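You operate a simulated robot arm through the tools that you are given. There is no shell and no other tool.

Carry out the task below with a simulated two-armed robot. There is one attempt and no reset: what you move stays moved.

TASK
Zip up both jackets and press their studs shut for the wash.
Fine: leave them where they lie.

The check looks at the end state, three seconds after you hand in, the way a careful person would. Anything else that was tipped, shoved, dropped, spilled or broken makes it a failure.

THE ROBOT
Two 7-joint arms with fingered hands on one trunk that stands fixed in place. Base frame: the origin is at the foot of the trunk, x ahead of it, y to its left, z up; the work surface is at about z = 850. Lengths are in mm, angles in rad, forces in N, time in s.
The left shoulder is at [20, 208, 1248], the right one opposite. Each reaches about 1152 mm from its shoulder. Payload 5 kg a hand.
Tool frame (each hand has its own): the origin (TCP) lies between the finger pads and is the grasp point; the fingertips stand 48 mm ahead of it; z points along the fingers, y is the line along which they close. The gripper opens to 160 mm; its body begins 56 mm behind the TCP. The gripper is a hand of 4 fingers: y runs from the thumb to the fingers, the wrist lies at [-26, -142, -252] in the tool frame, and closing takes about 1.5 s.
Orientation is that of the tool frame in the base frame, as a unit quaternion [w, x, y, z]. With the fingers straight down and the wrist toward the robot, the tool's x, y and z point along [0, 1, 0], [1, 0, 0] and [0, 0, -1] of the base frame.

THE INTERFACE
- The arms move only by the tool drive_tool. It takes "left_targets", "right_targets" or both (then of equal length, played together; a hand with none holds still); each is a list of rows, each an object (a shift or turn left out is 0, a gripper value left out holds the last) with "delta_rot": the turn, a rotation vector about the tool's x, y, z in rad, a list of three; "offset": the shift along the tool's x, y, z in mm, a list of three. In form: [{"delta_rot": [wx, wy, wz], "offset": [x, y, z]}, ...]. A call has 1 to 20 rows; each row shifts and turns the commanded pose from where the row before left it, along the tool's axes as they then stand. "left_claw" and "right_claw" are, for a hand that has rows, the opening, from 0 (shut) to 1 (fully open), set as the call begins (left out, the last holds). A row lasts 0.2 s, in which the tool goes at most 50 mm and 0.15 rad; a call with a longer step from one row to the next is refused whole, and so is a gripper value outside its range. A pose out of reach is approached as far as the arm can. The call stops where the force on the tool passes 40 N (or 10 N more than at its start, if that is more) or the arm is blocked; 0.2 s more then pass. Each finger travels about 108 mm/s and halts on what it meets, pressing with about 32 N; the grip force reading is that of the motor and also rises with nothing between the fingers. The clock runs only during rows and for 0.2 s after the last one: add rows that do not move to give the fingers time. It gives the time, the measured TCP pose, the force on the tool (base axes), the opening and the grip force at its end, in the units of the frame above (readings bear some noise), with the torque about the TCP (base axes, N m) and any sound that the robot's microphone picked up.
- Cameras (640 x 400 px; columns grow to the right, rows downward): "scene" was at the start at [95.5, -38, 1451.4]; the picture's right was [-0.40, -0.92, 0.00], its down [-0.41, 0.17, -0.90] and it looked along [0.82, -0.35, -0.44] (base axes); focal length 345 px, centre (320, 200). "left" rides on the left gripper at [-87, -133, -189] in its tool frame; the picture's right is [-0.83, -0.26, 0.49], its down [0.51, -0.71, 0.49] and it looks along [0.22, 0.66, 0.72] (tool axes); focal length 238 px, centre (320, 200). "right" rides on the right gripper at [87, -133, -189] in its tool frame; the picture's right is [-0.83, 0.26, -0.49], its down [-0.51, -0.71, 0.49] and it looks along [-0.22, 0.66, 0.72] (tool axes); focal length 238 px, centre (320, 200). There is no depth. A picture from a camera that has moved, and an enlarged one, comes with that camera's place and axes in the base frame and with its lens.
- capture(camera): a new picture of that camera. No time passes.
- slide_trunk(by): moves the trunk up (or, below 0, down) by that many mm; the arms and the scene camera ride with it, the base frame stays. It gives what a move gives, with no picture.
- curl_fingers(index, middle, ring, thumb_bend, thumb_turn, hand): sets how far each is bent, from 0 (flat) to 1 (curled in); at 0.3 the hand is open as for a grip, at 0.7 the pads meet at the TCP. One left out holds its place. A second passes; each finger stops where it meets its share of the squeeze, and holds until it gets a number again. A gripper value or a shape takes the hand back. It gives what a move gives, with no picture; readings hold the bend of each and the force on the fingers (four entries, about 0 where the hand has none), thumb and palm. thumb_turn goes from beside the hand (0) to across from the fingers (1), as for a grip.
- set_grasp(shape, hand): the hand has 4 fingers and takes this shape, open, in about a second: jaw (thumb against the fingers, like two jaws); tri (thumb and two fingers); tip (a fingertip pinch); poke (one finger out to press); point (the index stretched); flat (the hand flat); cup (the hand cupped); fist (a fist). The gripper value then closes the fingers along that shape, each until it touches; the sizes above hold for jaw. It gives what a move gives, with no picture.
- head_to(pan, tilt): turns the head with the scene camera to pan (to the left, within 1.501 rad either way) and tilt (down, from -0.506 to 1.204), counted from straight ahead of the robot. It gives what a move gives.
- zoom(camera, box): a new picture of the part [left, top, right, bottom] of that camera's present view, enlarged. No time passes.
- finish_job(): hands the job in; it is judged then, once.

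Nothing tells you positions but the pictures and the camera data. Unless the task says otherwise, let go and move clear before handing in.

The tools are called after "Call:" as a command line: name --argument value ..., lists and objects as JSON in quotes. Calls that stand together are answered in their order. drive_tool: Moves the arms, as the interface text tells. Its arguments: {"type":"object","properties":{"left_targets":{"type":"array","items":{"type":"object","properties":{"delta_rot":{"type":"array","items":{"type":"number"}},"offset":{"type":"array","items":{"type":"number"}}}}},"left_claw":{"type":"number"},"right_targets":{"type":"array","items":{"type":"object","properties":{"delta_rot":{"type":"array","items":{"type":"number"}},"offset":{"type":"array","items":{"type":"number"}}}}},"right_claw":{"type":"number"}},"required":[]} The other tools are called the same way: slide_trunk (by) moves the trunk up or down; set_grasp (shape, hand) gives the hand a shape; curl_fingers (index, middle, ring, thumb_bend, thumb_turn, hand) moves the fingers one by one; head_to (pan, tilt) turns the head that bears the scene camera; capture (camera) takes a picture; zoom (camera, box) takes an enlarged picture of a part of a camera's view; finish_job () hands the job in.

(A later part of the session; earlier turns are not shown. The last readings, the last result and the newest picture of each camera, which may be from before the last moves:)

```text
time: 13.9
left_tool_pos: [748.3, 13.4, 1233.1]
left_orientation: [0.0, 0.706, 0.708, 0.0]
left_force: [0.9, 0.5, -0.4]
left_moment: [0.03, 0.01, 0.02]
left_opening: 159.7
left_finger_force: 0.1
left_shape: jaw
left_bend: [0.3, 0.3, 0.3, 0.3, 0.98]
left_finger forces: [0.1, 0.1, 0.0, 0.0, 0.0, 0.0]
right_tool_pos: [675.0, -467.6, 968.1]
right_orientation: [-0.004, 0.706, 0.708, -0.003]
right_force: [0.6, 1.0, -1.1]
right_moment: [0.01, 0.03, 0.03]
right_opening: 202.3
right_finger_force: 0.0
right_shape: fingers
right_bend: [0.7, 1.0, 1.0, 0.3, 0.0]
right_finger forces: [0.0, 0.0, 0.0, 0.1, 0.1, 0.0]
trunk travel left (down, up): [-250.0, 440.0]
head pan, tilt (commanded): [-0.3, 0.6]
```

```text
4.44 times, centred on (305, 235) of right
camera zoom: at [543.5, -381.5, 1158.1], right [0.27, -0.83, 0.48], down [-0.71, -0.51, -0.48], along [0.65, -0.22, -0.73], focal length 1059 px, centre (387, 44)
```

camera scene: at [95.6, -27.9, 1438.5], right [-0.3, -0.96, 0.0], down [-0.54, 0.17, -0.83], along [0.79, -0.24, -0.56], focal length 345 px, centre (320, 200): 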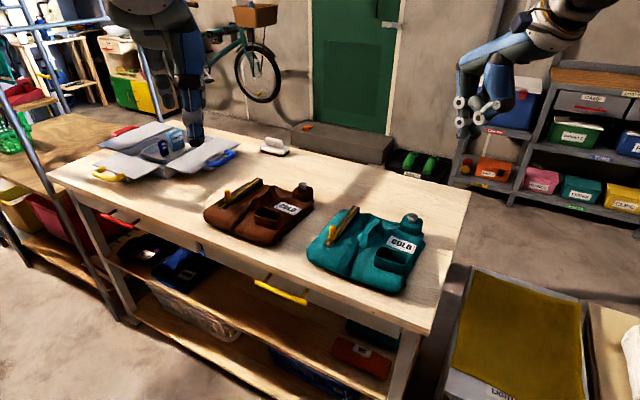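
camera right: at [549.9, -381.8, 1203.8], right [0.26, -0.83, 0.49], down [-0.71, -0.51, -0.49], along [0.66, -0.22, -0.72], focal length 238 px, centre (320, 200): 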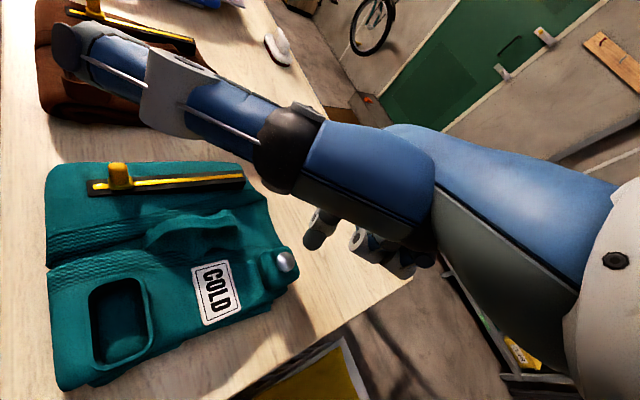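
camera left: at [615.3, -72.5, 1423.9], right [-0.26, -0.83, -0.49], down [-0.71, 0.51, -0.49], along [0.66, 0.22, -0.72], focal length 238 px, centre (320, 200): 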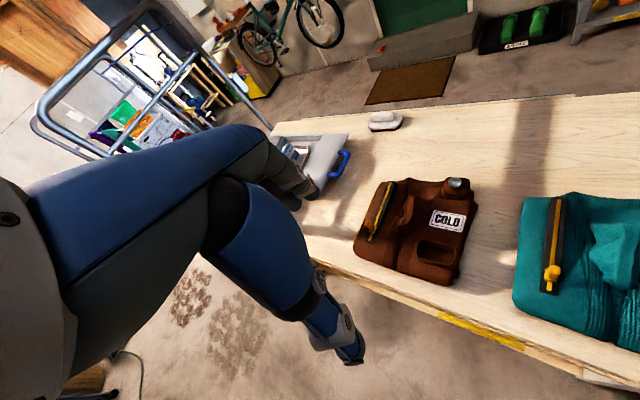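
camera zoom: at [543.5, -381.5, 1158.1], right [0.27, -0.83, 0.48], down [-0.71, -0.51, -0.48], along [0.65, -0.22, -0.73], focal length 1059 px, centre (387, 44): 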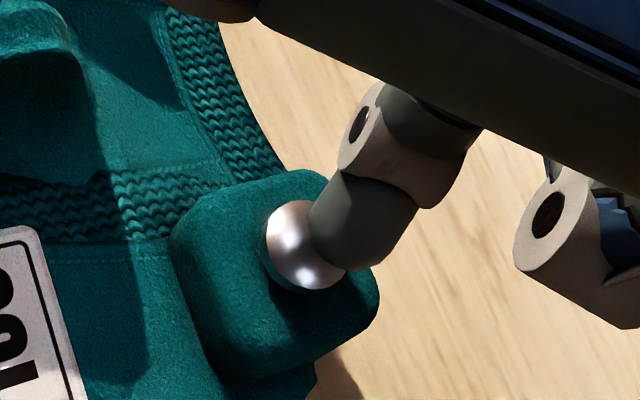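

The teal stud now measures z≈908, down from ≈914, so it has moved about 6 mm. I'll do one more centred press to confirm it's seated.

Call:
drive_tool --right_targets '[{"offset": [0, 4, 8]}, {"offset": [0, 0, 4]}, {"offset": [0, 0, 2]}, {"offset": [0, 0, 2]}, {"offset": [0, 0, 2]}, {"offset": [0, 0, 2]}, {"offset": [0, 0, 2]}, {"offset": [0, 0, 2]}, {"offset": [0, 0, 2]}, {"offset": [0, 0, 2]}]'

Call:
zoom --camera "scene" --box '[380, 190, 440, 240]'

Call:
zoom --camera "right" --box '[260, 190, 350, 280]'

```text
time: 15.3
left_tool_pos: [747.9, 14.7, 1235.3]
left_orientation: [0.001, 0.706, 0.708, 0.0]
left_force: [0.9, -0.4, 0.3]
left_moment: [-0.03, 0.02, 0.02]
left_opening: 159.6
left_finger_force: 0.0
left_shape: jaw
left_bend: [0.3, 0.3, 0.3, 0.3, 0.98]
left_finger forces: [0.0, 0.0, 0.1, 0.0, 0.1, 0.1]
right_tool_pos: [685.1, -467.1, 956.6]
right_orientation: [0.003, 0.706, 0.708, 0.003]
right_force: [3.2, -0.6, 21.8]
right_moment: [0.26, 0.08, -0.05]
right_opening: 199.2
right_finger_force: 9.8
right_shape: fingers
right_bend: [0.71, 1.0, 1.0, 0.3, 0.0]
right_finger forces: [19.2, 0.0, 0.0, 0.0, 0.0, 0.1]
trunk travel left (down, up): [-250.0, 440.0]
head pan, tilt (commanded): [-0.3, 0.6]
stopped in row 6 (right hand): the force on the tool passed its limit at 42 N (the readings are from after the stop); the commanded pose is now the measured one
```

```text
8.00 times, centred on (410, 215) of scene
camera zoom: at [94.4, -26.8, 1438.5], right [-0.3, -0.96, 0.0], down [-0.54, 0.17, -0.83], along [0.79, -0.24, -0.56], focal length 2762 px, centre (-400, 80)
```

zoom: 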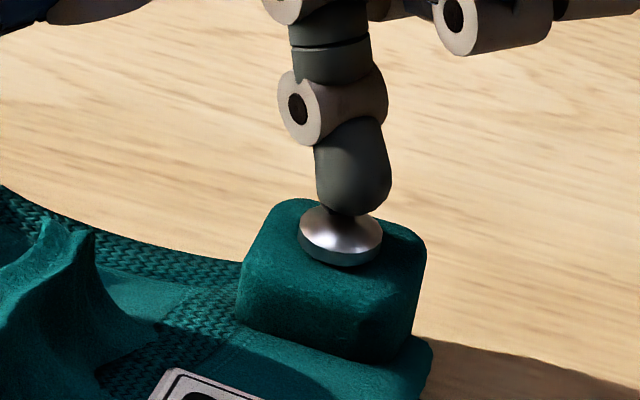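

```text
4.44 times, centred on (305, 235) of right
camera zoom: at [551.2, -380.3, 1144.0], right [0.26, -0.83, 0.49], down [-0.7, -0.51, -0.5], along [0.66, -0.22, -0.72], focal length 1059 px, centre (387, 44)
```

zoom: 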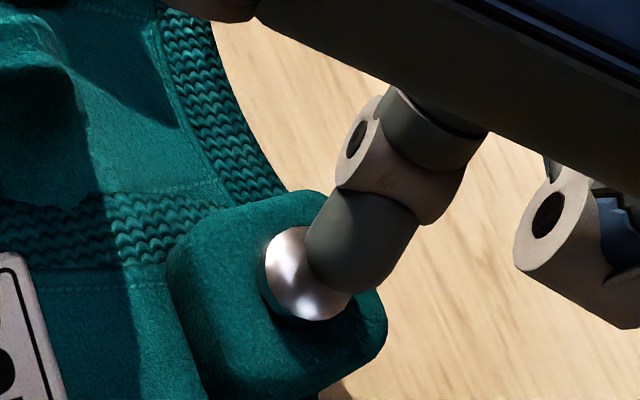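

Call:
drive_tool --right_targets '[{"offset": [0, 0, 2]}, {"offset": [0, 0, 2]}, {"offset": [0, 0, 1]}, {"offset": [0, 0, 0]}]'

Call:
zoom --camera "scene" --box '[380, 190, 440, 240]'

```text
time: 16.0
left_tool_pos: [746.6, 14.1, 1235.5]
left_orientation: [0.001, 0.706, 0.708, -0.001]
left_force: [0.3, 0.7, -0.6]
left_moment: [0.0, -0.01, 0.02]
left_opening: 159.8
left_finger_force: 0.0
left_shape: jaw
left_bend: [0.3, 0.3, 0.3, 0.3, 0.98]
left_finger forces: [0.0, 0.0, 0.0, 0.1, 0.0, 0.0]
right_tool_pos: [690.8, -467.2, 954.8]
right_orientation: [0.007, 0.707, 0.707, 0.006]
right_force: [2.4, 0.5, 22.6]
right_moment: [0.31, 0.35, 0.0]
right_opening: 198.3
right_finger_force: 9.8
right_shape: fingers
right_bend: [0.71, 1.0, 1.0, 0.3, 0.0]
right_finger forces: [19.0, 0.0, 0.0, 0.0, 0.1, 0.1]
trunk travel left (down, up): [-250.0, 440.0]
head pan, tilt (commanded): [-0.3, 0.6]
stopped in row 3 (right hand): the force on the tool passed its limit at 41 N (the readings are from after the stop); the commanded pose is now the measured one
```

```text
8.00 times, centred on (410, 215) of scene
camera zoom: at [94.2, -26.7, 1438.5], right [-0.3, -0.96, 0.0], down [-0.54, 0.17, -0.83], along [0.79, -0.24, -0.56], focal length 2762 px, centre (-400, 80)
```

zoom: 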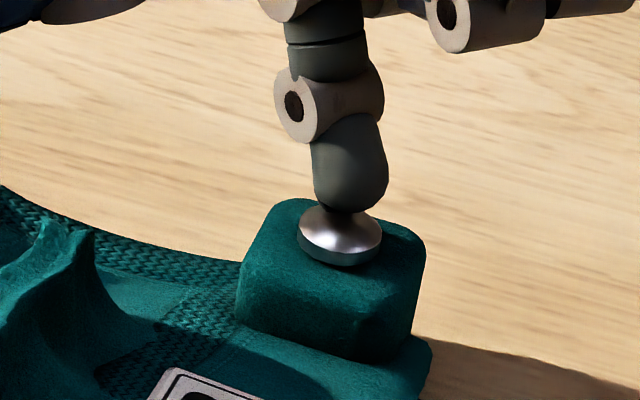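

The stud doesn't move further, so I take it as seated. I'll lift clear and re-check it, then plan the teal zip push.

Call:
drive_tool --right_targets '[{"offset": [0, 0, -30]}, {"delta_rot": [0.018, 0, 0], "offset": [0, -5, -40]}, {"offset": [0, 0, -40]}, {"offset": [0, 0, 0]}]'

Call:
zoom --camera "scene" --box '[395, 210, 427, 236]'

Call:
zoom --camera "scene" --box '[300, 190, 440, 300]'

Call:
capture --camera "right"

```text
time: 17.0
left_tool_pos: [749.1, 13.0, 1234.5]
left_orientation: [-0.001, 0.707, 0.708, 0.0]
left_force: [-0.2, -0.5, -0.1]
left_moment: [0.03, 0.04, 0.0]
left_opening: 159.8
left_finger_force: 0.0
left_shape: jaw
left_bend: [0.3, 0.3, 0.3, 0.3, 0.98]
left_finger forces: [0.1, 0.0, 0.1, 0.0, 0.1, 0.0]
right_tool_pos: [680.6, -468.7, 1061.5]
right_orientation: [-0.004, 0.708, 0.707, -0.004]
right_force: [0.5, -0.6, 0.0]
right_moment: [-0.01, 0.04, 0.02]
right_opening: 202.5
right_finger_force: 0.1
right_shape: fingers
right_bend: [0.7, 1.0, 1.0, 0.3, 0.0]
right_finger forces: [0.0, 0.0, 0.1, 0.0, 0.1, 0.0]
trunk travel left (down, up): [-250.0, 440.0]
head pan, tilt (commanded): [-0.3, 0.6]
```

```text
15.38 times, centred on (411, 223) of scene
camera zoom: at [96.2, -28.1, 1438.3], right [-0.3, -0.96, 0.0], down [-0.54, 0.17, -0.82], along [0.79, -0.24, -0.57], focal length 5312 px, centre (-1080, -154)
```

zoom: 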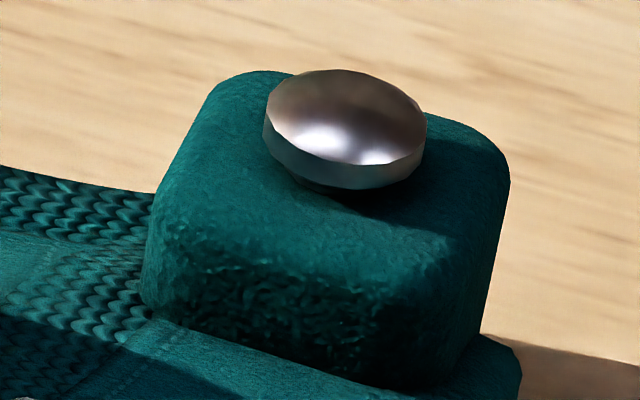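

```text
3.64 times, centred on (370, 245) of scene
camera zoom: at [96.2, -28.1, 1438.3], right [-0.3, -0.96, 0.0], down [-0.54, 0.17, -0.82], along [0.79, -0.24, -0.57], focal length 1256 px, centre (138, 36)
```

zoom: 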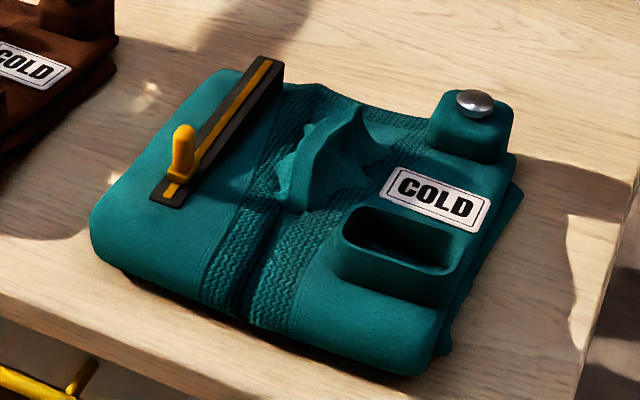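

```text
taken
camera right: at [548.9, -382.4, 1251.8], right [0.26, -0.83, 0.48], down [-0.71, -0.51, -0.48], along [0.65, -0.22, -0.73], focal length 238 px, centre (320, 200)
```

right: 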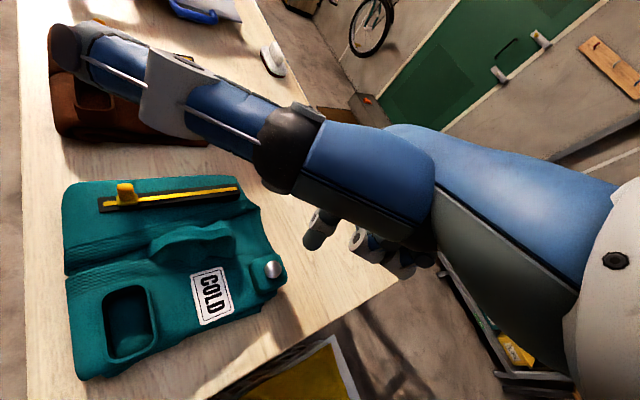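

The stud returned to the same seated level, so the teal stud is shut. Next I'll measure the teal slider precisely for the zip push.

Call:
zoom --camera "right" --box '[90, 165, 250, 225]'

Call:
zoom --camera "scene" --box '[320, 195, 390, 255]'

Call:
zoom --camera "left" --box '[510, 180, 600, 310]'

```text
4.00 times, centred on (170, 195) of right
camera zoom: at [548.9, -382.4, 1251.8], right [0.26, -0.83, 0.48], down [-0.71, -0.51, -0.48], along [0.65, -0.22, -0.73], focal length 953 px, centre (920, 220)
```

zoom: 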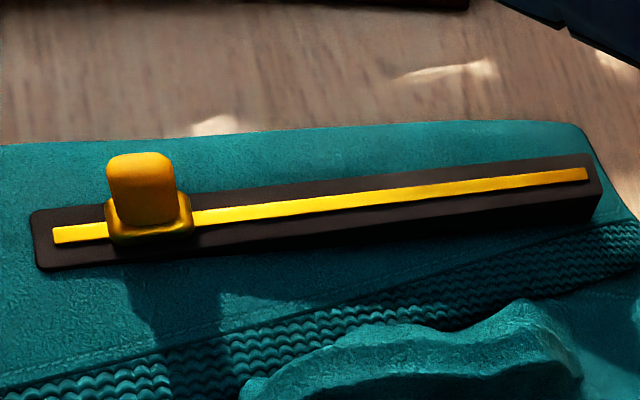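

```text
6.67 times, centred on (355, 225) of scene
camera zoom: at [96.2, -28.1, 1438.3], right [-0.3, -0.96, 0.0], down [-0.54, 0.17, -0.82], along [0.79, -0.24, -0.57], focal length 2302 px, centre (87, 33)
```

zoom: 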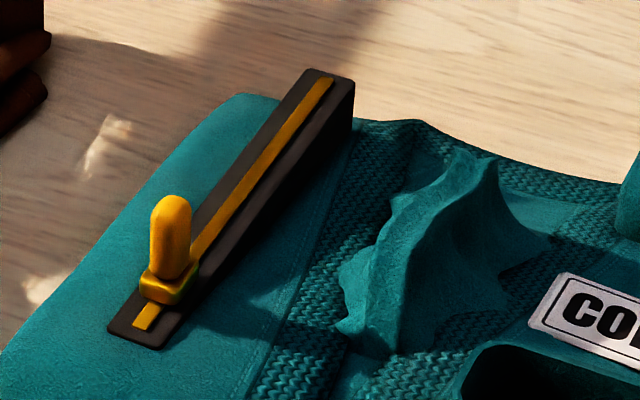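

```text
3.08 times, centred on (555, 245) of left
camera zoom: at [616.2, -73.4, 1423.3], right [-0.26, -0.83, -0.49], down [-0.71, 0.51, -0.49], along [0.65, 0.22, -0.72], focal length 733 px, centre (-403, 62)
```

zoom: 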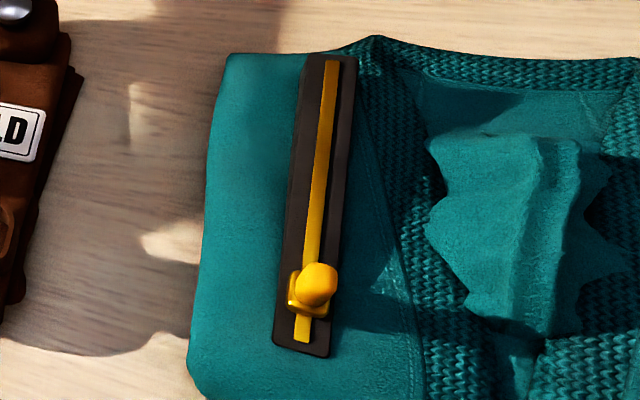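

The teal slider base is near (687, -240, 900) and the strip runs from (670, -225) to (788, -344), with the knob top at z≈936. I'll carry the index to a spot behind the knob at a safe height first.

Call:
drive_tool --right_targets '[{"delta_rot": [-0.011, 0, 0], "offset": [48, -5, 8]}, {"offset": [48, -5, 8]}, {"offset": [48, -5, 8]}, {"offset": [48, -5, 8]}, {"offset": [48, -5, 8]}, {"offset": [0, 0, 0]}, {"offset": [0, 0, 0]}]'

Call:
zoom --camera "scene" --box '[300, 180, 400, 260]'

Call:
capture --camera "right"

Call:
zoom --camera "left" --box '[490, 150, 640, 330]'

```text
time: 18.6
left_tool_pos: [748.1, 14.4, 1234.7]
left_orientation: [0.001, 0.706, 0.708, 0.0]
left_force: [0.5, 1.5, 0.2]
left_moment: [-0.06, 0.06, 0.0]
left_opening: 159.6
left_finger_force: 0.1
left_shape: jaw
left_bend: [0.3, 0.3, 0.3, 0.3, 0.98]
left_finger forces: [0.0, 0.0, 0.0, 0.1, 0.0, 0.0]
right_tool_pos: [659.4, -227.3, 1021.0]
right_orientation: [0.002, 0.706, 0.708, 0.0]
right_force: [0.3, -0.5, 0.4]
right_moment: [-0.06, 0.0, 0.0]
right_opening: 202.4
right_finger_force: 0.1
right_shape: fingers
right_bend: [0.7, 1.0, 1.0, 0.3, 0.0]
right_finger forces: [0.0, 0.0, 0.1, 0.0, 0.0, 0.0]
trunk travel left (down, up): [-250.0, 440.0]
head pan, tilt (commanded): [-0.3, 0.6]
```

```text
5.00 times, centred on (350, 220) of scene
camera zoom: at [95.6, -26.7, 1438.5], right [-0.29, -0.96, 0.0], down [-0.54, 0.17, -0.82], along [0.79, -0.24, -0.57], focal length 1726 px, centre (170, 100)
```

zoom: 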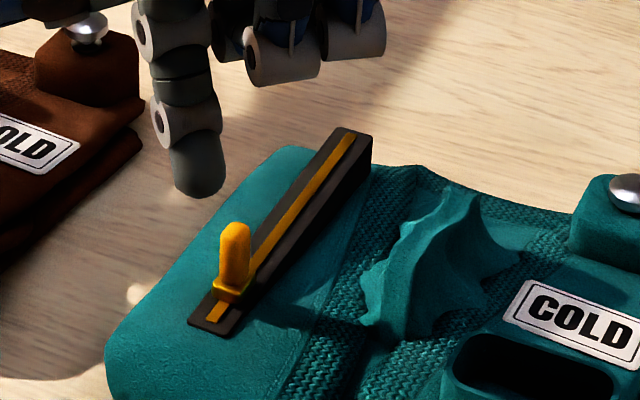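

```text
taken
camera right: at [524.8, -140.2, 1209.2], right [0.26, -0.83, 0.49], down [-0.71, -0.51, -0.49], along [0.66, -0.22, -0.72], focal length 238 px, centre (320, 200)
```

right: 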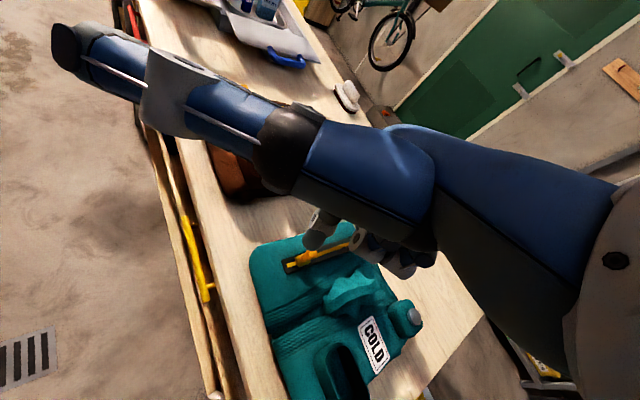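

```text
2.22 times, centred on (565, 240) of left
camera zoom: at [615.6, -71.7, 1423.8], right [-0.26, -0.84, -0.49], down [-0.71, 0.5, -0.49], along [0.65, 0.22, -0.72], focal length 530 px, centre (-224, 111)
```

zoom: 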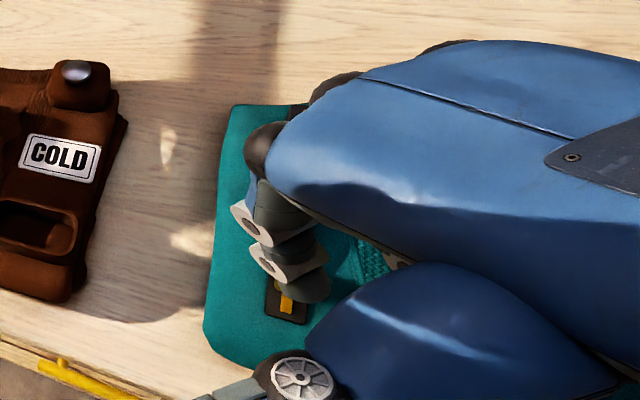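

The tip is about 31 mm behind the knob along the track and in line with it. I'll lower it to about 5 mm above the track.

Call:
drive_tool --right_targets '[{"offset": [0, -4, 20]}, {"offset": [0, 0, 20]}, {"offset": [0, 0, 18]}, {"offset": [0, 0, 10]}, {"offset": [0, 0, 4]}, {"offset": [0, 0, 0]}]'

Call:
zoom --camera "scene" --box '[310, 190, 390, 260]'

Call:
zoom --camera "left" --box '[520, 180, 640, 310]'

Call:
zoom --camera "right" --box '[250, 190, 370, 280]'

```text
time: 20.0
left_tool_pos: [749.0, 13.1, 1233.6]
left_orientation: [0.0, 0.707, 0.707, -0.001]
left_force: [0.7, -0.3, 0.1]
left_moment: [0.02, -0.02, -0.03]
left_opening: 159.6
left_finger_force: 0.1
left_shape: jaw
left_bend: [0.3, 0.3, 0.3, 0.3, 0.98]
left_finger forces: [0.0, 0.0, 0.1, 0.0, 0.0, 0.0]
right_tool_pos: [653.1, -228.1, 949.1]
right_orientation: [0.001, 0.706, 0.708, 0.0]
right_force: [-0.3, -0.2, -0.3]
right_moment: [0.02, -0.02, -0.02]
right_opening: 202.4
right_finger_force: 0.1
right_shape: fingers
right_bend: [0.7, 1.0, 1.0, 0.3, 0.0]
right_finger forces: [0.1, 0.0, 0.1, 0.0, 0.0, 0.0]
trunk travel left (down, up): [-250.0, 440.0]
head pan, tilt (commanded): [-0.3, 0.6]
```

```text
5.71 times, centred on (350, 225) of scene
camera zoom: at [95.6, -27.6, 1438.5], right [-0.3, -0.96, 0.0], down [-0.54, 0.17, -0.82], along [0.79, -0.24, -0.57], focal length 1973 px, centre (149, 57)
```

zoom: 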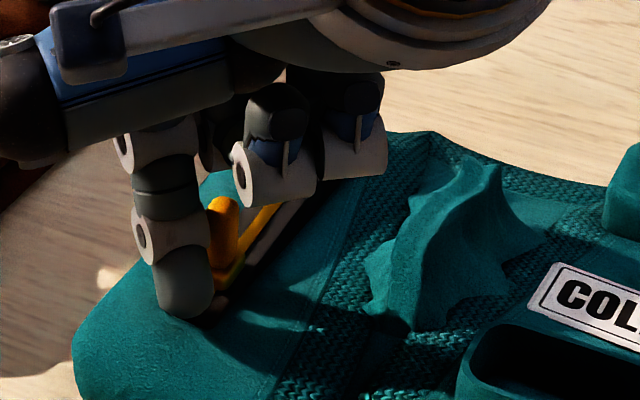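

```text
3.08 times, centred on (580, 245) of left
camera zoom: at [615.5, -72.9, 1423.8], right [-0.26, -0.83, -0.49], down [-0.71, 0.51, -0.49], along [0.66, 0.22, -0.72], focal length 733 px, centre (-480, 62)
```

zoom: 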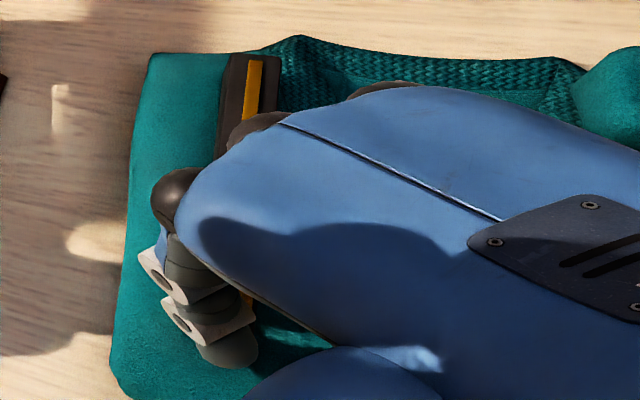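

```text
4.44 times, centred on (310, 235) of right
camera zoom: at [520.0, -141.4, 1137.1], right [0.26, -0.83, 0.49], down [-0.71, -0.51, -0.49], along [0.66, -0.22, -0.72], focal length 1059 px, centre (364, 44)
```

zoom: 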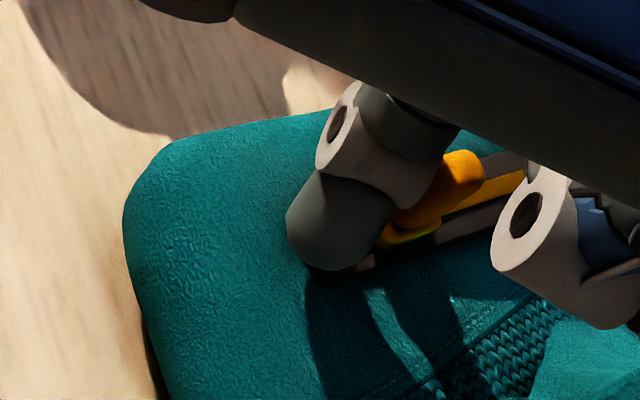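

The finger is low behind the knob and lined up. I'll start pushing along the track and watch the force.

Call:
drive_tool --right_targets '[{"offset": [-4.2, 4.2, 0]}, {"offset": [-4.2, 4.2, 0]}, {"offset": [-4.2, 4.2, 0]}, {"offset": [-4.2, 4.2, 0]}, {"offset": [-4.2, 4.2, 0]}, {"offset": [-4.2, 4.2, 0]}]'

Call:
zoom --camera "scene" --box '[300, 170, 440, 290]'

Call:
zoom --camera "right" --box '[230, 170, 410, 290]'

```text
time: 21.4
left_tool_pos: [749.2, 12.7, 1233.3]
left_orientation: [0.0, 0.707, 0.708, 0.0]
left_force: [0.4, 0.4, 0.5]
left_moment: [0.01, 0.01, -0.02]
left_opening: 159.4
left_finger_force: 0.1
left_shape: jaw
left_bend: [0.3, 0.3, 0.3, 0.3, 0.98]
left_finger forces: [0.0, 0.0, 0.1, 0.1, 0.0, 0.1]
right_tool_pos: [677.7, -252.7, 950.1]
right_orientation: [0.001, 0.707, 0.707, 0.001]
right_force: [0.3, 0.0, 0.1]
right_moment: [-0.03, -0.04, 0.05]
right_opening: 202.3
right_finger_force: 0.2
right_shape: fingers
right_bend: [0.7, 1.0, 1.0, 0.3, 0.0]
right_finger forces: [0.7, 0.0, 0.1, 0.0, 0.1, 0.1]
trunk travel left (down, up): [-250.0, 440.0]
head pan, tilt (commanded): [-0.3, 0.6]
```

```text
3.33 times, centred on (370, 230) of scene
camera zoom: at [95.8, -27.8, 1438.4], right [-0.3, -0.96, 0.0], down [-0.54, 0.17, -0.82], along [0.79, -0.24, -0.57], focal length 1151 px, centre (153, 100)
```

zoom: 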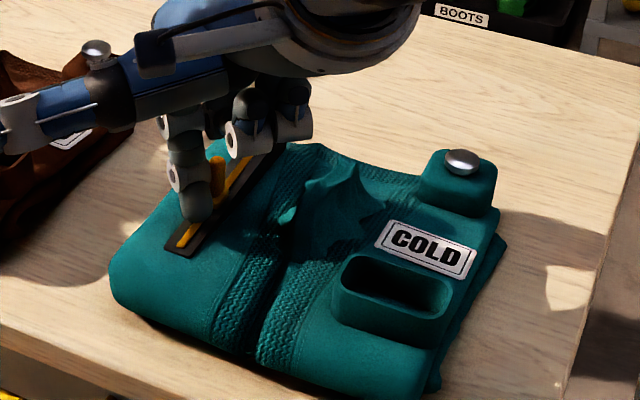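

```text
3.33 times, centred on (320, 230) of right
camera zoom: at [544.5, -166.3, 1137.2], right [0.26, -0.83, 0.49], down [-0.71, -0.51, -0.49], along [0.66, -0.22, -0.72], focal length 794 px, centre (320, 100)
```

zoom: 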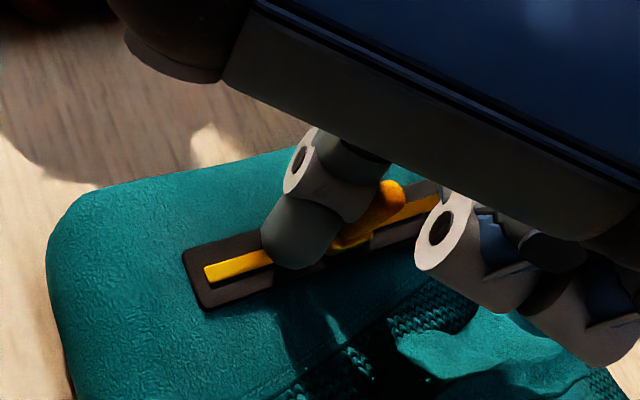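

The slider moves freely and the jacket stays still. I'll keep pushing along the track.

Call:
drive_tool --right_targets '[{"offset": [-4.2, 4.2, 0]}, {"offset": [-4.2, 4.2, 0]}, {"offset": [-4.2, 4.2, 0]}, {"offset": [-4.2, 4.2, 0]}, {"offset": [-4.2, 4.2, 0]}, {"offset": [-4.2, 4.2, 0]}, {"offset": [-4.2, 4.2, 0]}, {"offset": [-4.2, 4.2, 0]}, {"offset": [-4.2, 4.2, 0]}, {"offset": [-4.2, 4.2, 0]}]'

Call:
zoom --camera "scene" --box '[300, 170, 440, 290]'

Call:
zoom --camera "right" --box '[230, 170, 410, 290]'

Call:
zoom --camera "left" --box '[500, 160, 640, 320]'

```text
time: 23.6
left_tool_pos: [748.4, 12.8, 1233.7]
left_orientation: [0.0, 0.706, 0.708, 0.0]
left_force: [-0.5, 0.2, -0.4]
left_moment: [-0.01, 0.02, 0.0]
left_opening: 159.6
left_finger_force: 0.0
left_shape: jaw
left_bend: [0.3, 0.3, 0.3, 0.3, 0.98]
left_finger forces: [0.0, 0.0, 0.1, 0.1, 0.0, 0.0]
right_tool_pos: [720.2, -294.9, 949.0]
right_orientation: [0.001, 0.706, 0.708, 0.001]
right_force: [0.6, -0.1, 0.9]
right_moment: [0.03, -0.03, 0.06]
right_opening: 202.6
right_finger_force: 0.0
right_shape: fingers
right_bend: [0.7, 1.0, 1.0, 0.3, 0.0]
right_finger forces: [0.7, 0.0, 0.1, 0.0, 0.0, 0.0]
trunk travel left (down, up): [-250.0, 440.0]
head pan, tilt (commanded): [-0.3, 0.6]
```

```text
3.33 times, centred on (370, 230) of scene
camera zoom: at [95.8, -27.8, 1438.4], right [-0.3, -0.96, 0.0], down [-0.54, 0.17, -0.82], along [0.79, -0.24, -0.57], focal length 1151 px, centre (153, 100)
```

zoom: 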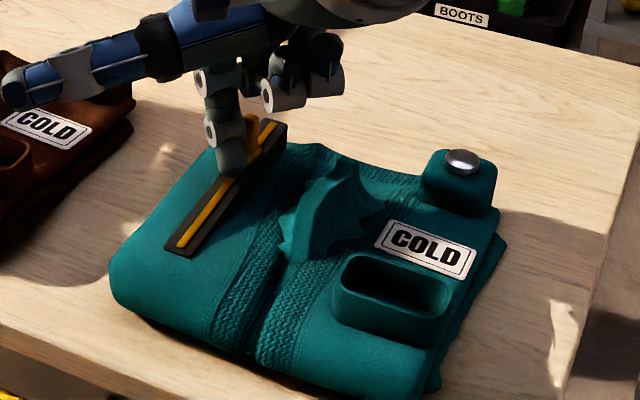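

```text
3.33 times, centred on (320, 230) of right
camera zoom: at [587.1, -208.9, 1136.9], right [0.26, -0.83, 0.49], down [-0.71, -0.51, -0.49], along [0.66, -0.22, -0.72], focal length 794 px, centre (320, 100)
```

zoom: 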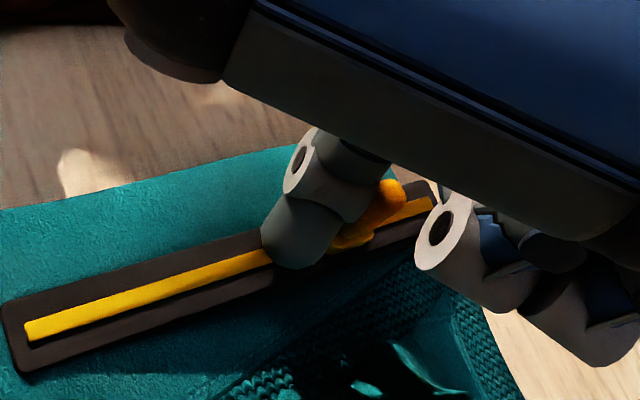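

```text
2.50 times, centred on (570, 240) of left
camera zoom: at [615.7, -73.1, 1423.7], right [-0.26, -0.83, -0.49], down [-0.71, 0.51, -0.49], along [0.66, 0.22, -0.72], focal length 596 px, centre (-305, 100)
```

zoom: 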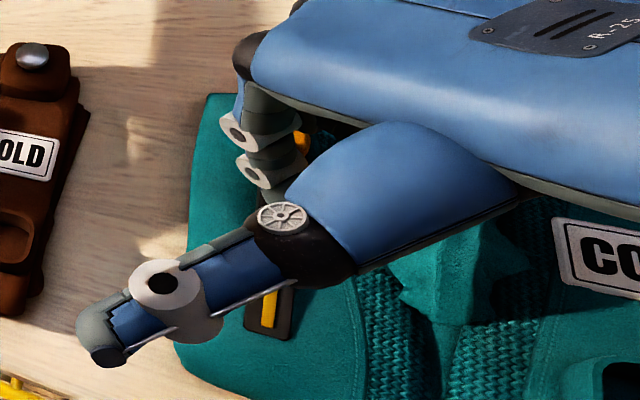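

Call:
drive_tool --right_targets '[{"offset": [-4.2, 4.2, 0]}, {"offset": [-4.2, 4.2, 0]}, {"offset": [-4.2, 4.2, 0]}, {"offset": [-4.2, 4.2, 0]}, {"offset": [-3, 3, 0]}, {"offset": [-3, 3, 0]}, {"offset": [-3, 3, 0]}, {"offset": [-3, 3, 0]}]'

Call:
zoom --camera "scene" --box '[300, 170, 440, 290]'

Call:
zoom --camera "right" --box '[230, 170, 410, 290]'

```text
time: 25.4
left_tool_pos: [748.7, 13.8, 1233.1]
left_orientation: [0.0, 0.706, 0.708, 0.0]
left_force: [-0.8, -0.5, -0.6]
left_moment: [-0.02, 0.01, -0.03]
left_opening: 159.6
left_finger_force: 0.0
left_shape: jaw
left_bend: [0.3, 0.3, 0.3, 0.3, 0.98]
left_finger forces: [0.1, 0.1, 0.0, 0.0, 0.0, 0.0]
right_tool_pos: [749.3, -324.8, 948.0]
right_orientation: [0.001, 0.707, 0.707, 0.001]
right_force: [-1.4, 0.0, -0.3]
right_moment: [0.02, 0.03, -0.01]
right_opening: 202.3
right_finger_force: 0.1
right_shape: fingers
right_bend: [0.7, 1.0, 1.0, 0.3, 0.0]
right_finger forces: [0.5, 0.0, 0.0, 0.0, 0.1, 0.1]
trunk travel left (down, up): [-250.0, 440.0]
head pan, tilt (commanded): [-0.3, 0.6]
```

```text
3.33 times, centred on (370, 230) of scene
camera zoom: at [95.7, -27.8, 1438.4], right [-0.3, -0.96, 0.0], down [-0.54, 0.17, -0.82], along [0.79, -0.24, -0.57], focal length 1151 px, centre (153, 100)
```

zoom: 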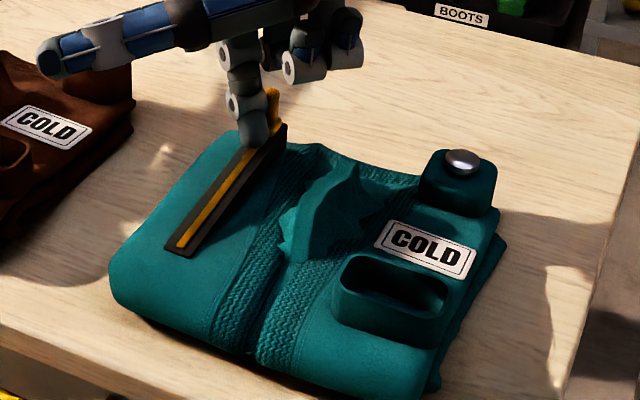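

```text
3.33 times, centred on (320, 230) of right
camera zoom: at [615.7, -237.3, 1136.9], right [0.26, -0.83, 0.49], down [-0.71, -0.51, -0.49], along [0.66, -0.22, -0.72], focal length 794 px, centre (320, 100)
```

zoom: 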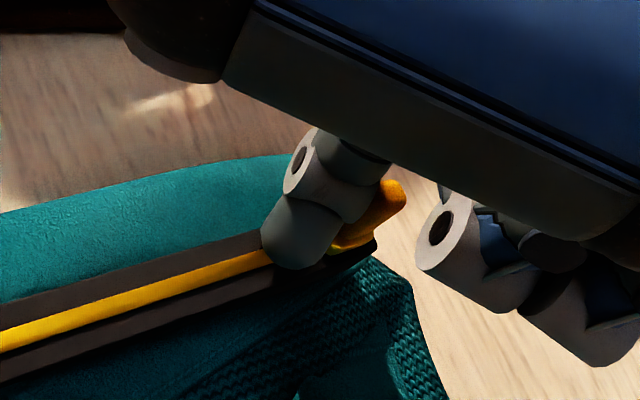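

The slider is close to the far end. I'll continue in small steps until I feel the stop.

Call:
drive_tool --right_targets '[{"offset": [-1.5, 1.5, 0]}, {"offset": [-1.5, 1.5, 0]}, {"offset": [-1.5, 1.5, 0]}, {"offset": [-1.5, 1.5, 0]}]'

Call:
zoom --camera "scene" --box '[335, 185, 385, 225]'

Call:
zoom --camera "right" --box '[280, 190, 370, 260]'

```text
time: 26.4
left_tool_pos: [749.4, 13.6, 1235.0]
left_orientation: [0.0, 0.707, 0.707, 0.0]
left_force: [0.3, 0.1, 0.0]
left_moment: [0.01, 0.01, 0.01]
left_opening: 159.8
left_finger_force: 0.1
left_shape: jaw
left_bend: [0.3, 0.3, 0.3, 0.3, 0.98]
left_finger forces: [0.1, 0.1, 0.0, 0.1, 0.0, 0.0]
right_tool_pos: [754.7, -329.6, 948.4]
right_orientation: [0.0, 0.707, 0.707, 0.0]
right_force: [-2.0, 2.9, -0.6]
right_moment: [0.02, 0.05, 0.06]
right_opening: 202.0
right_finger_force: 2.3
right_shape: fingers
right_bend: [0.7, 1.0, 1.0, 0.3, 0.0]
right_finger forces: [3.3, 0.0, 0.0, 0.1, 0.0, 0.0]
trunk travel left (down, up): [-250.0, 440.0]
head pan, tilt (commanded): [-0.3, 0.6]
```

```text
10.00 times, centred on (360, 205) of scene
camera zoom: at [95.5, -27.4, 1438.5], right [-0.3, -0.96, 0.0], down [-0.54, 0.17, -0.82], along [0.79, -0.24, -0.57], focal length 3453 px, centre (-80, 150)
```

zoom: 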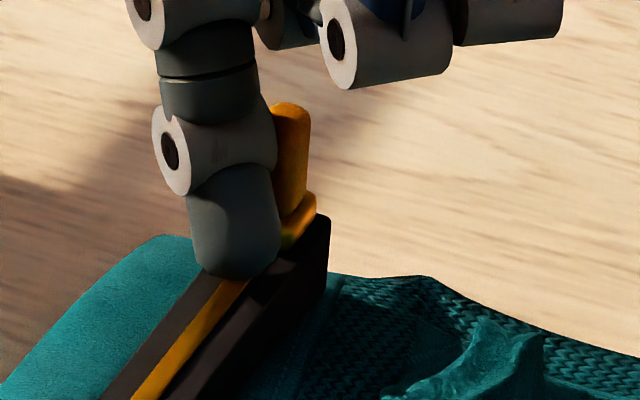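

```text
5.71 times, centred on (325, 225) of right
camera zoom: at [621.1, -242.8, 1137.1], right [0.26, -0.83, 0.49], down [-0.71, -0.51, -0.49], along [0.66, -0.22, -0.72], focal length 1362 px, centre (291, 57)
```

zoom: 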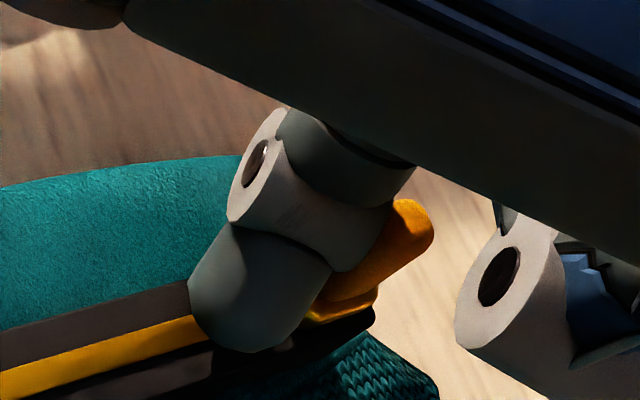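

The force is rising (3.3 N), so I'm likely at the stop. A little more push will confirm it.

Call:
drive_tool --right_targets '[{"offset": [-1, 1, 0]}, {"offset": [-1, 1, 0]}, {"offset": [0, 0, 0]}]'

Call:
zoom --camera "scene" --box '[300, 170, 440, 290]'

```text
time: 27.2
left_tool_pos: [749.4, 14.3, 1234.3]
left_orientation: [0.0, 0.707, 0.707, 0.0]
left_force: [-0.6, -0.8, -0.2]
left_moment: [-0.03, 0.0, 0.02]
left_opening: 159.7
left_finger_force: 0.0
left_shape: jaw
left_bend: [0.3, 0.3, 0.3, 0.3, 0.98]
left_finger forces: [0.0, 0.0, 0.0, 0.1, 0.1, 0.1]
right_tool_pos: [757.6, -331.9, 948.3]
right_orientation: [0.001, 0.707, 0.708, 0.001]
right_force: [-2.4, 3.2, 0.3]
right_moment: [0.01, 0.04, 0.08]
right_opening: 201.7
right_finger_force: 1.7
right_shape: fingers
right_bend: [0.7, 1.0, 1.0, 0.3, 0.0]
right_finger forces: [2.9, 0.0, 0.0, 0.0, 0.0, 0.0]
trunk travel left (down, up): [-250.0, 440.0]
head pan, tilt (commanded): [-0.3, 0.6]
```

```text
3.33 times, centred on (370, 230) of scene
camera zoom: at [95.6, -27.5, 1438.5], right [-0.3, -0.96, 0.0], down [-0.54, 0.17, -0.82], along [0.79, -0.24, -0.57], focal length 1151 px, centre (153, 100)
```

zoom: 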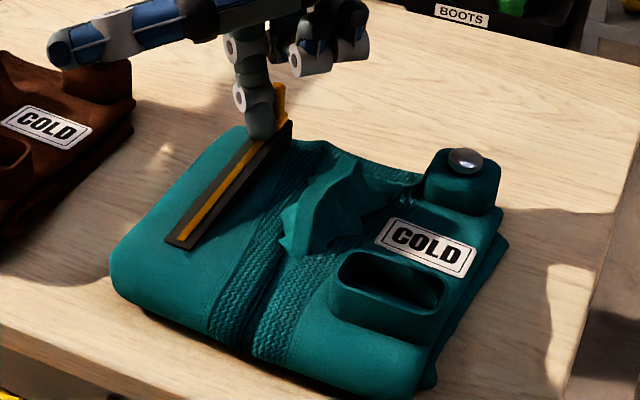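

The jacket itself just shifted a few mm, so the slider is against its stop. I'll back the finger off, lift and inspect.

Call:
drive_tool --right_targets '[{"offset": [6, -6, 0]}, {"offset": [8, -8, -5]}, {"offset": [0, 0, -40]}, {"offset": [0, 0, -40]}, {"offset": [-30, -20, -20]}, {"offset": [0, 0, 0]}]'

Call:
zoom --camera "scene" --box '[330, 180, 400, 230]'

Call:
zoom --camera "right" --box '[180, 180, 400, 340]'

Call:
zoom --camera "left" --box '[510, 170, 610, 310]'

```text
time: 28.6
left_tool_pos: [749.5, 15.2, 1232.8]
left_orientation: [0.0, 0.706, 0.708, -0.001]
left_force: [1.6, 0.5, 0.7]
left_moment: [-0.15, 0.08, -0.04]
left_opening: 159.5
left_finger_force: 0.1
left_shape: jaw
left_bend: [0.3, 0.3, 0.3, 0.3, 0.98]
left_finger forces: [0.0, 0.0, 0.1, 0.0, 0.0, 0.1]
right_tool_pos: [724.7, -346.4, 1054.1]
right_orientation: [0.0, 0.706, 0.708, -0.001]
right_force: [0.6, 1.6, 0.0]
right_moment: [-0.16, 0.07, -0.05]
right_opening: 202.4
right_finger_force: 0.0
right_shape: fingers
right_bend: [0.7, 1.0, 1.0, 0.3, 0.0]
right_finger forces: [0.1, 0.0, 0.0, 0.1, 0.0, 0.0]
trunk travel left (down, up): [-250.0, 440.0]
head pan, tilt (commanded): [-0.3, 0.6]
```

```text
8.00 times, centred on (365, 205) of scene
camera zoom: at [96.9, -25.8, 1438.3], right [-0.29, -0.96, 0.0], down [-0.54, 0.17, -0.82], along [0.79, -0.24, -0.57], focal length 2762 px, centre (-40, 160)
```

zoom: 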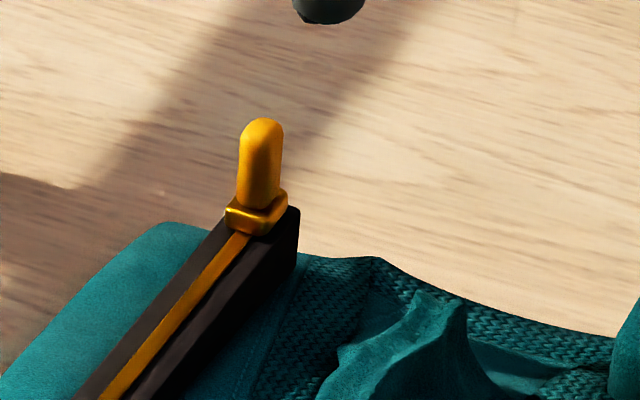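

```text
2.50 times, centred on (290, 260) of right
camera zoom: at [590.4, -259.8, 1243.0], right [0.26, -0.83, 0.49], down [-0.71, -0.51, -0.49], along [0.66, -0.22, -0.72], focal length 596 px, centre (395, 50)
```

zoom: 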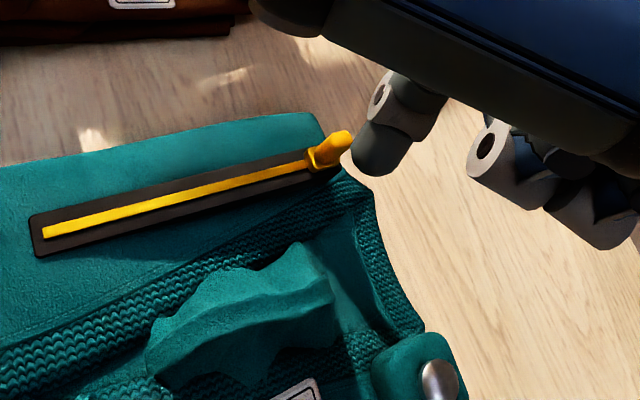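

```text
2.86 times, centred on (560, 240) of left
camera zoom: at [617.4, -70.4, 1422.8], right [-0.26, -0.84, -0.48], down [-0.71, 0.5, -0.49], along [0.65, 0.22, -0.72], focal length 681 px, centre (-366, 86)
```

zoom: 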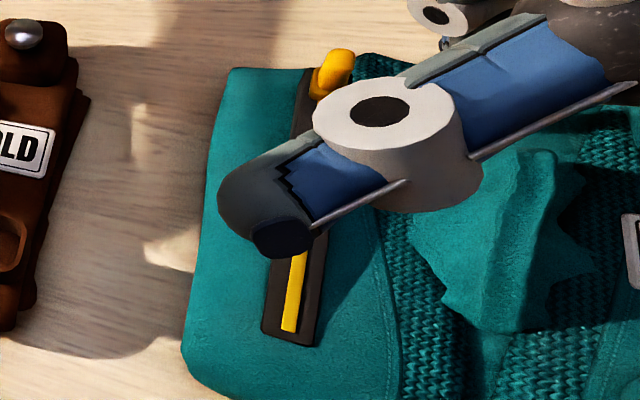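

The teal slider sits at the very end of its track. Next I'll bring the right index above the brown stud near (915, -230).

Call:
drive_tool --right_targets '[{"offset": [20, 36, 0]}, {"offset": [21, 37, 0]}, {"offset": [21, 37, 5]}, {"offset": [21, 37, 10]}, {"offset": [21, 36, 15]}, {"offset": [0, 0, 0]}, {"offset": [0, 0, 0]}]'

Call:
zoom --camera "scene" --box '[250, 150, 350, 230]'

Call:
zoom --camera "right" --box '[230, 190, 350, 290]'

Call:
zoom --camera "left" --box '[340, 130, 540, 290]'

```text
time: 30.2
left_tool_pos: [749.4, 15.1, 1232.7]
left_orientation: [0.0, 0.707, 0.708, -0.001]
left_force: [0.8, 0.2, -1.3]
left_moment: [-0.06, 0.07, 0.01]
left_opening: 159.8
left_finger_force: 0.0
left_shape: jaw
left_bend: [0.3, 0.3, 0.3, 0.3, 0.98]
left_finger forces: [0.0, 0.1, 0.0, 0.0, 0.0, 0.1]
right_tool_pos: [906.3, -244.0, 1022.8]
right_orientation: [0.0, 0.706, 0.708, -0.001]
right_force: [1.1, -0.2, -0.8]
right_moment: [-0.04, 0.04, -0.02]
right_opening: 202.6
right_finger_force: 0.1
right_shape: fingers
right_bend: [0.7, 1.0, 1.0, 0.3, 0.0]
right_finger forces: [0.1, 0.0, 0.0, 0.1, 0.1, 0.0]
trunk travel left (down, up): [-250.0, 440.0]
head pan, tilt (commanded): [-0.3, 0.6]
```

```text
5.00 times, centred on (300, 190) of scene
camera zoom: at [96.5, -27.3, 1438.4], right [-0.29, -0.96, 0.0], down [-0.54, 0.17, -0.82], along [0.79, -0.24, -0.57], focal length 1726 px, centre (420, 250)
```

zoom: 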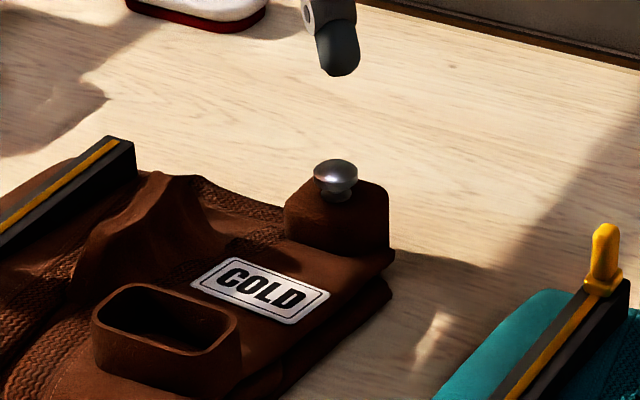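

```text
4.00 times, centred on (290, 240) of right
camera zoom: at [773.0, -157.0, 1211.7], right [0.26, -0.83, 0.49], down [-0.71, -0.51, -0.49], along [0.66, -0.22, -0.72], focal length 953 px, centre (440, 40)
```

zoom: 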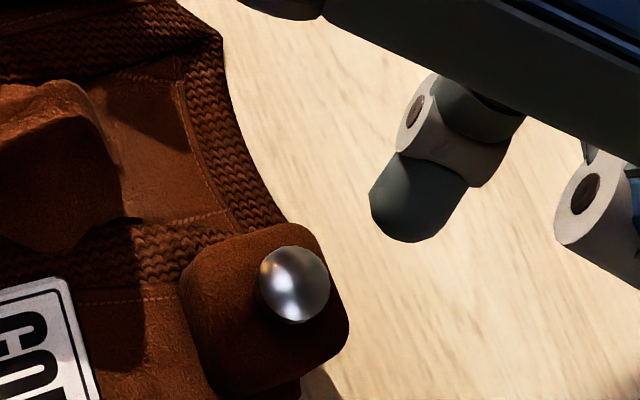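

```text
2.50 times, centred on (440, 210) of left
camera zoom: at [616.6, -72.3, 1423.2], right [-0.26, -0.84, -0.49], down [-0.71, 0.5, -0.49], along [0.65, 0.22, -0.72], focal length 596 px, centre (20, 175)
```

zoom: 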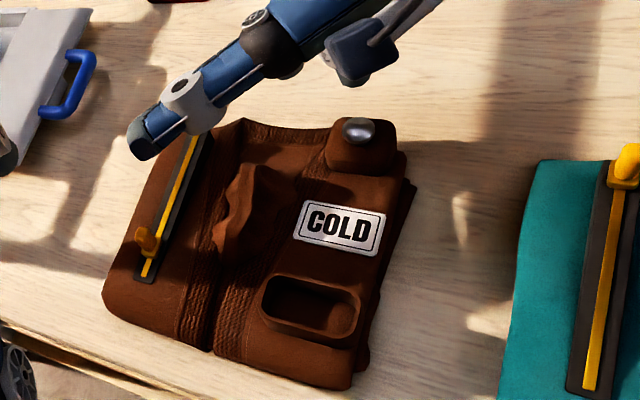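

The tip is within about 3 mm of the brown stud. I'll correct for that, lower it and press.

Call:
drive_tool --right_targets '[{"offset": [3, -3, 25]}, {"offset": [0, 0, 20]}, {"offset": [0, 0, 10]}, {"offset": [0, 0, 0]}]'

Call:
zoom --camera "scene" --box '[260, 150, 330, 210]'

Call:
zoom --camera "right" --box '[260, 190, 350, 280]'

```text
time: 31.2
left_tool_pos: [748.6, 12.5, 1234.5]
left_orientation: [0.0, 0.706, 0.708, 0.0]
left_force: [0.9, -0.2, -0.2]
left_moment: [-0.01, 0.0, 0.01]
left_opening: 159.6
left_finger_force: 0.1
left_shape: jaw
left_bend: [0.3, 0.3, 0.3, 0.3, 0.98]
left_finger forces: [0.1, 0.0, 0.0, 0.0, 0.0, 0.0]
right_tool_pos: [903.4, -241.6, 969.3]
right_orientation: [0.0, 0.706, 0.708, 0.001]
right_force: [-0.8, 1.0, 0.7]
right_moment: [0.02, -0.02, 0.01]
right_opening: 202.5
right_finger_force: 0.0
right_shape: fingers
right_bend: [0.7, 1.0, 1.0, 0.3, 0.0]
right_finger forces: [0.1, 0.0, 0.0, 0.0, 0.1, 0.0]
trunk travel left (down, up): [-250.0, 440.0]
head pan, tilt (commanded): [-0.3, 0.6]
```

```text
6.67 times, centred on (295, 180) of scene
camera zoom: at [95.8, -27.7, 1438.5], right [-0.3, -0.96, 0.0], down [-0.54, 0.17, -0.82], along [0.79, -0.24, -0.57], focal length 2302 px, centre (487, 333)
```

zoom: 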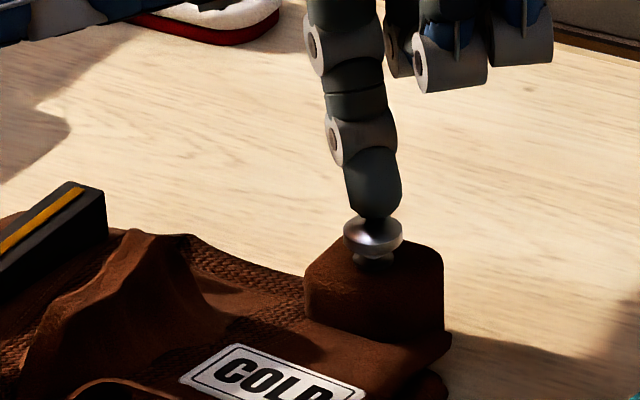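

```text
4.44 times, centred on (305, 235) of right
camera zoom: at [769.8, -153.6, 1157.2], right [0.26, -0.83, 0.49], down [-0.71, -0.51, -0.49], along [0.66, -0.22, -0.72], focal length 1059 px, centre (387, 44)
```

zoom: 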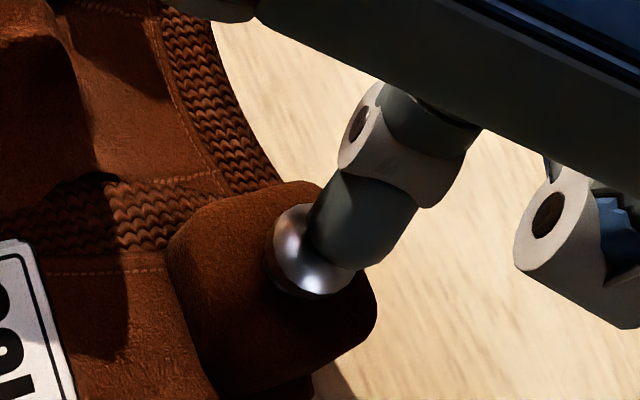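

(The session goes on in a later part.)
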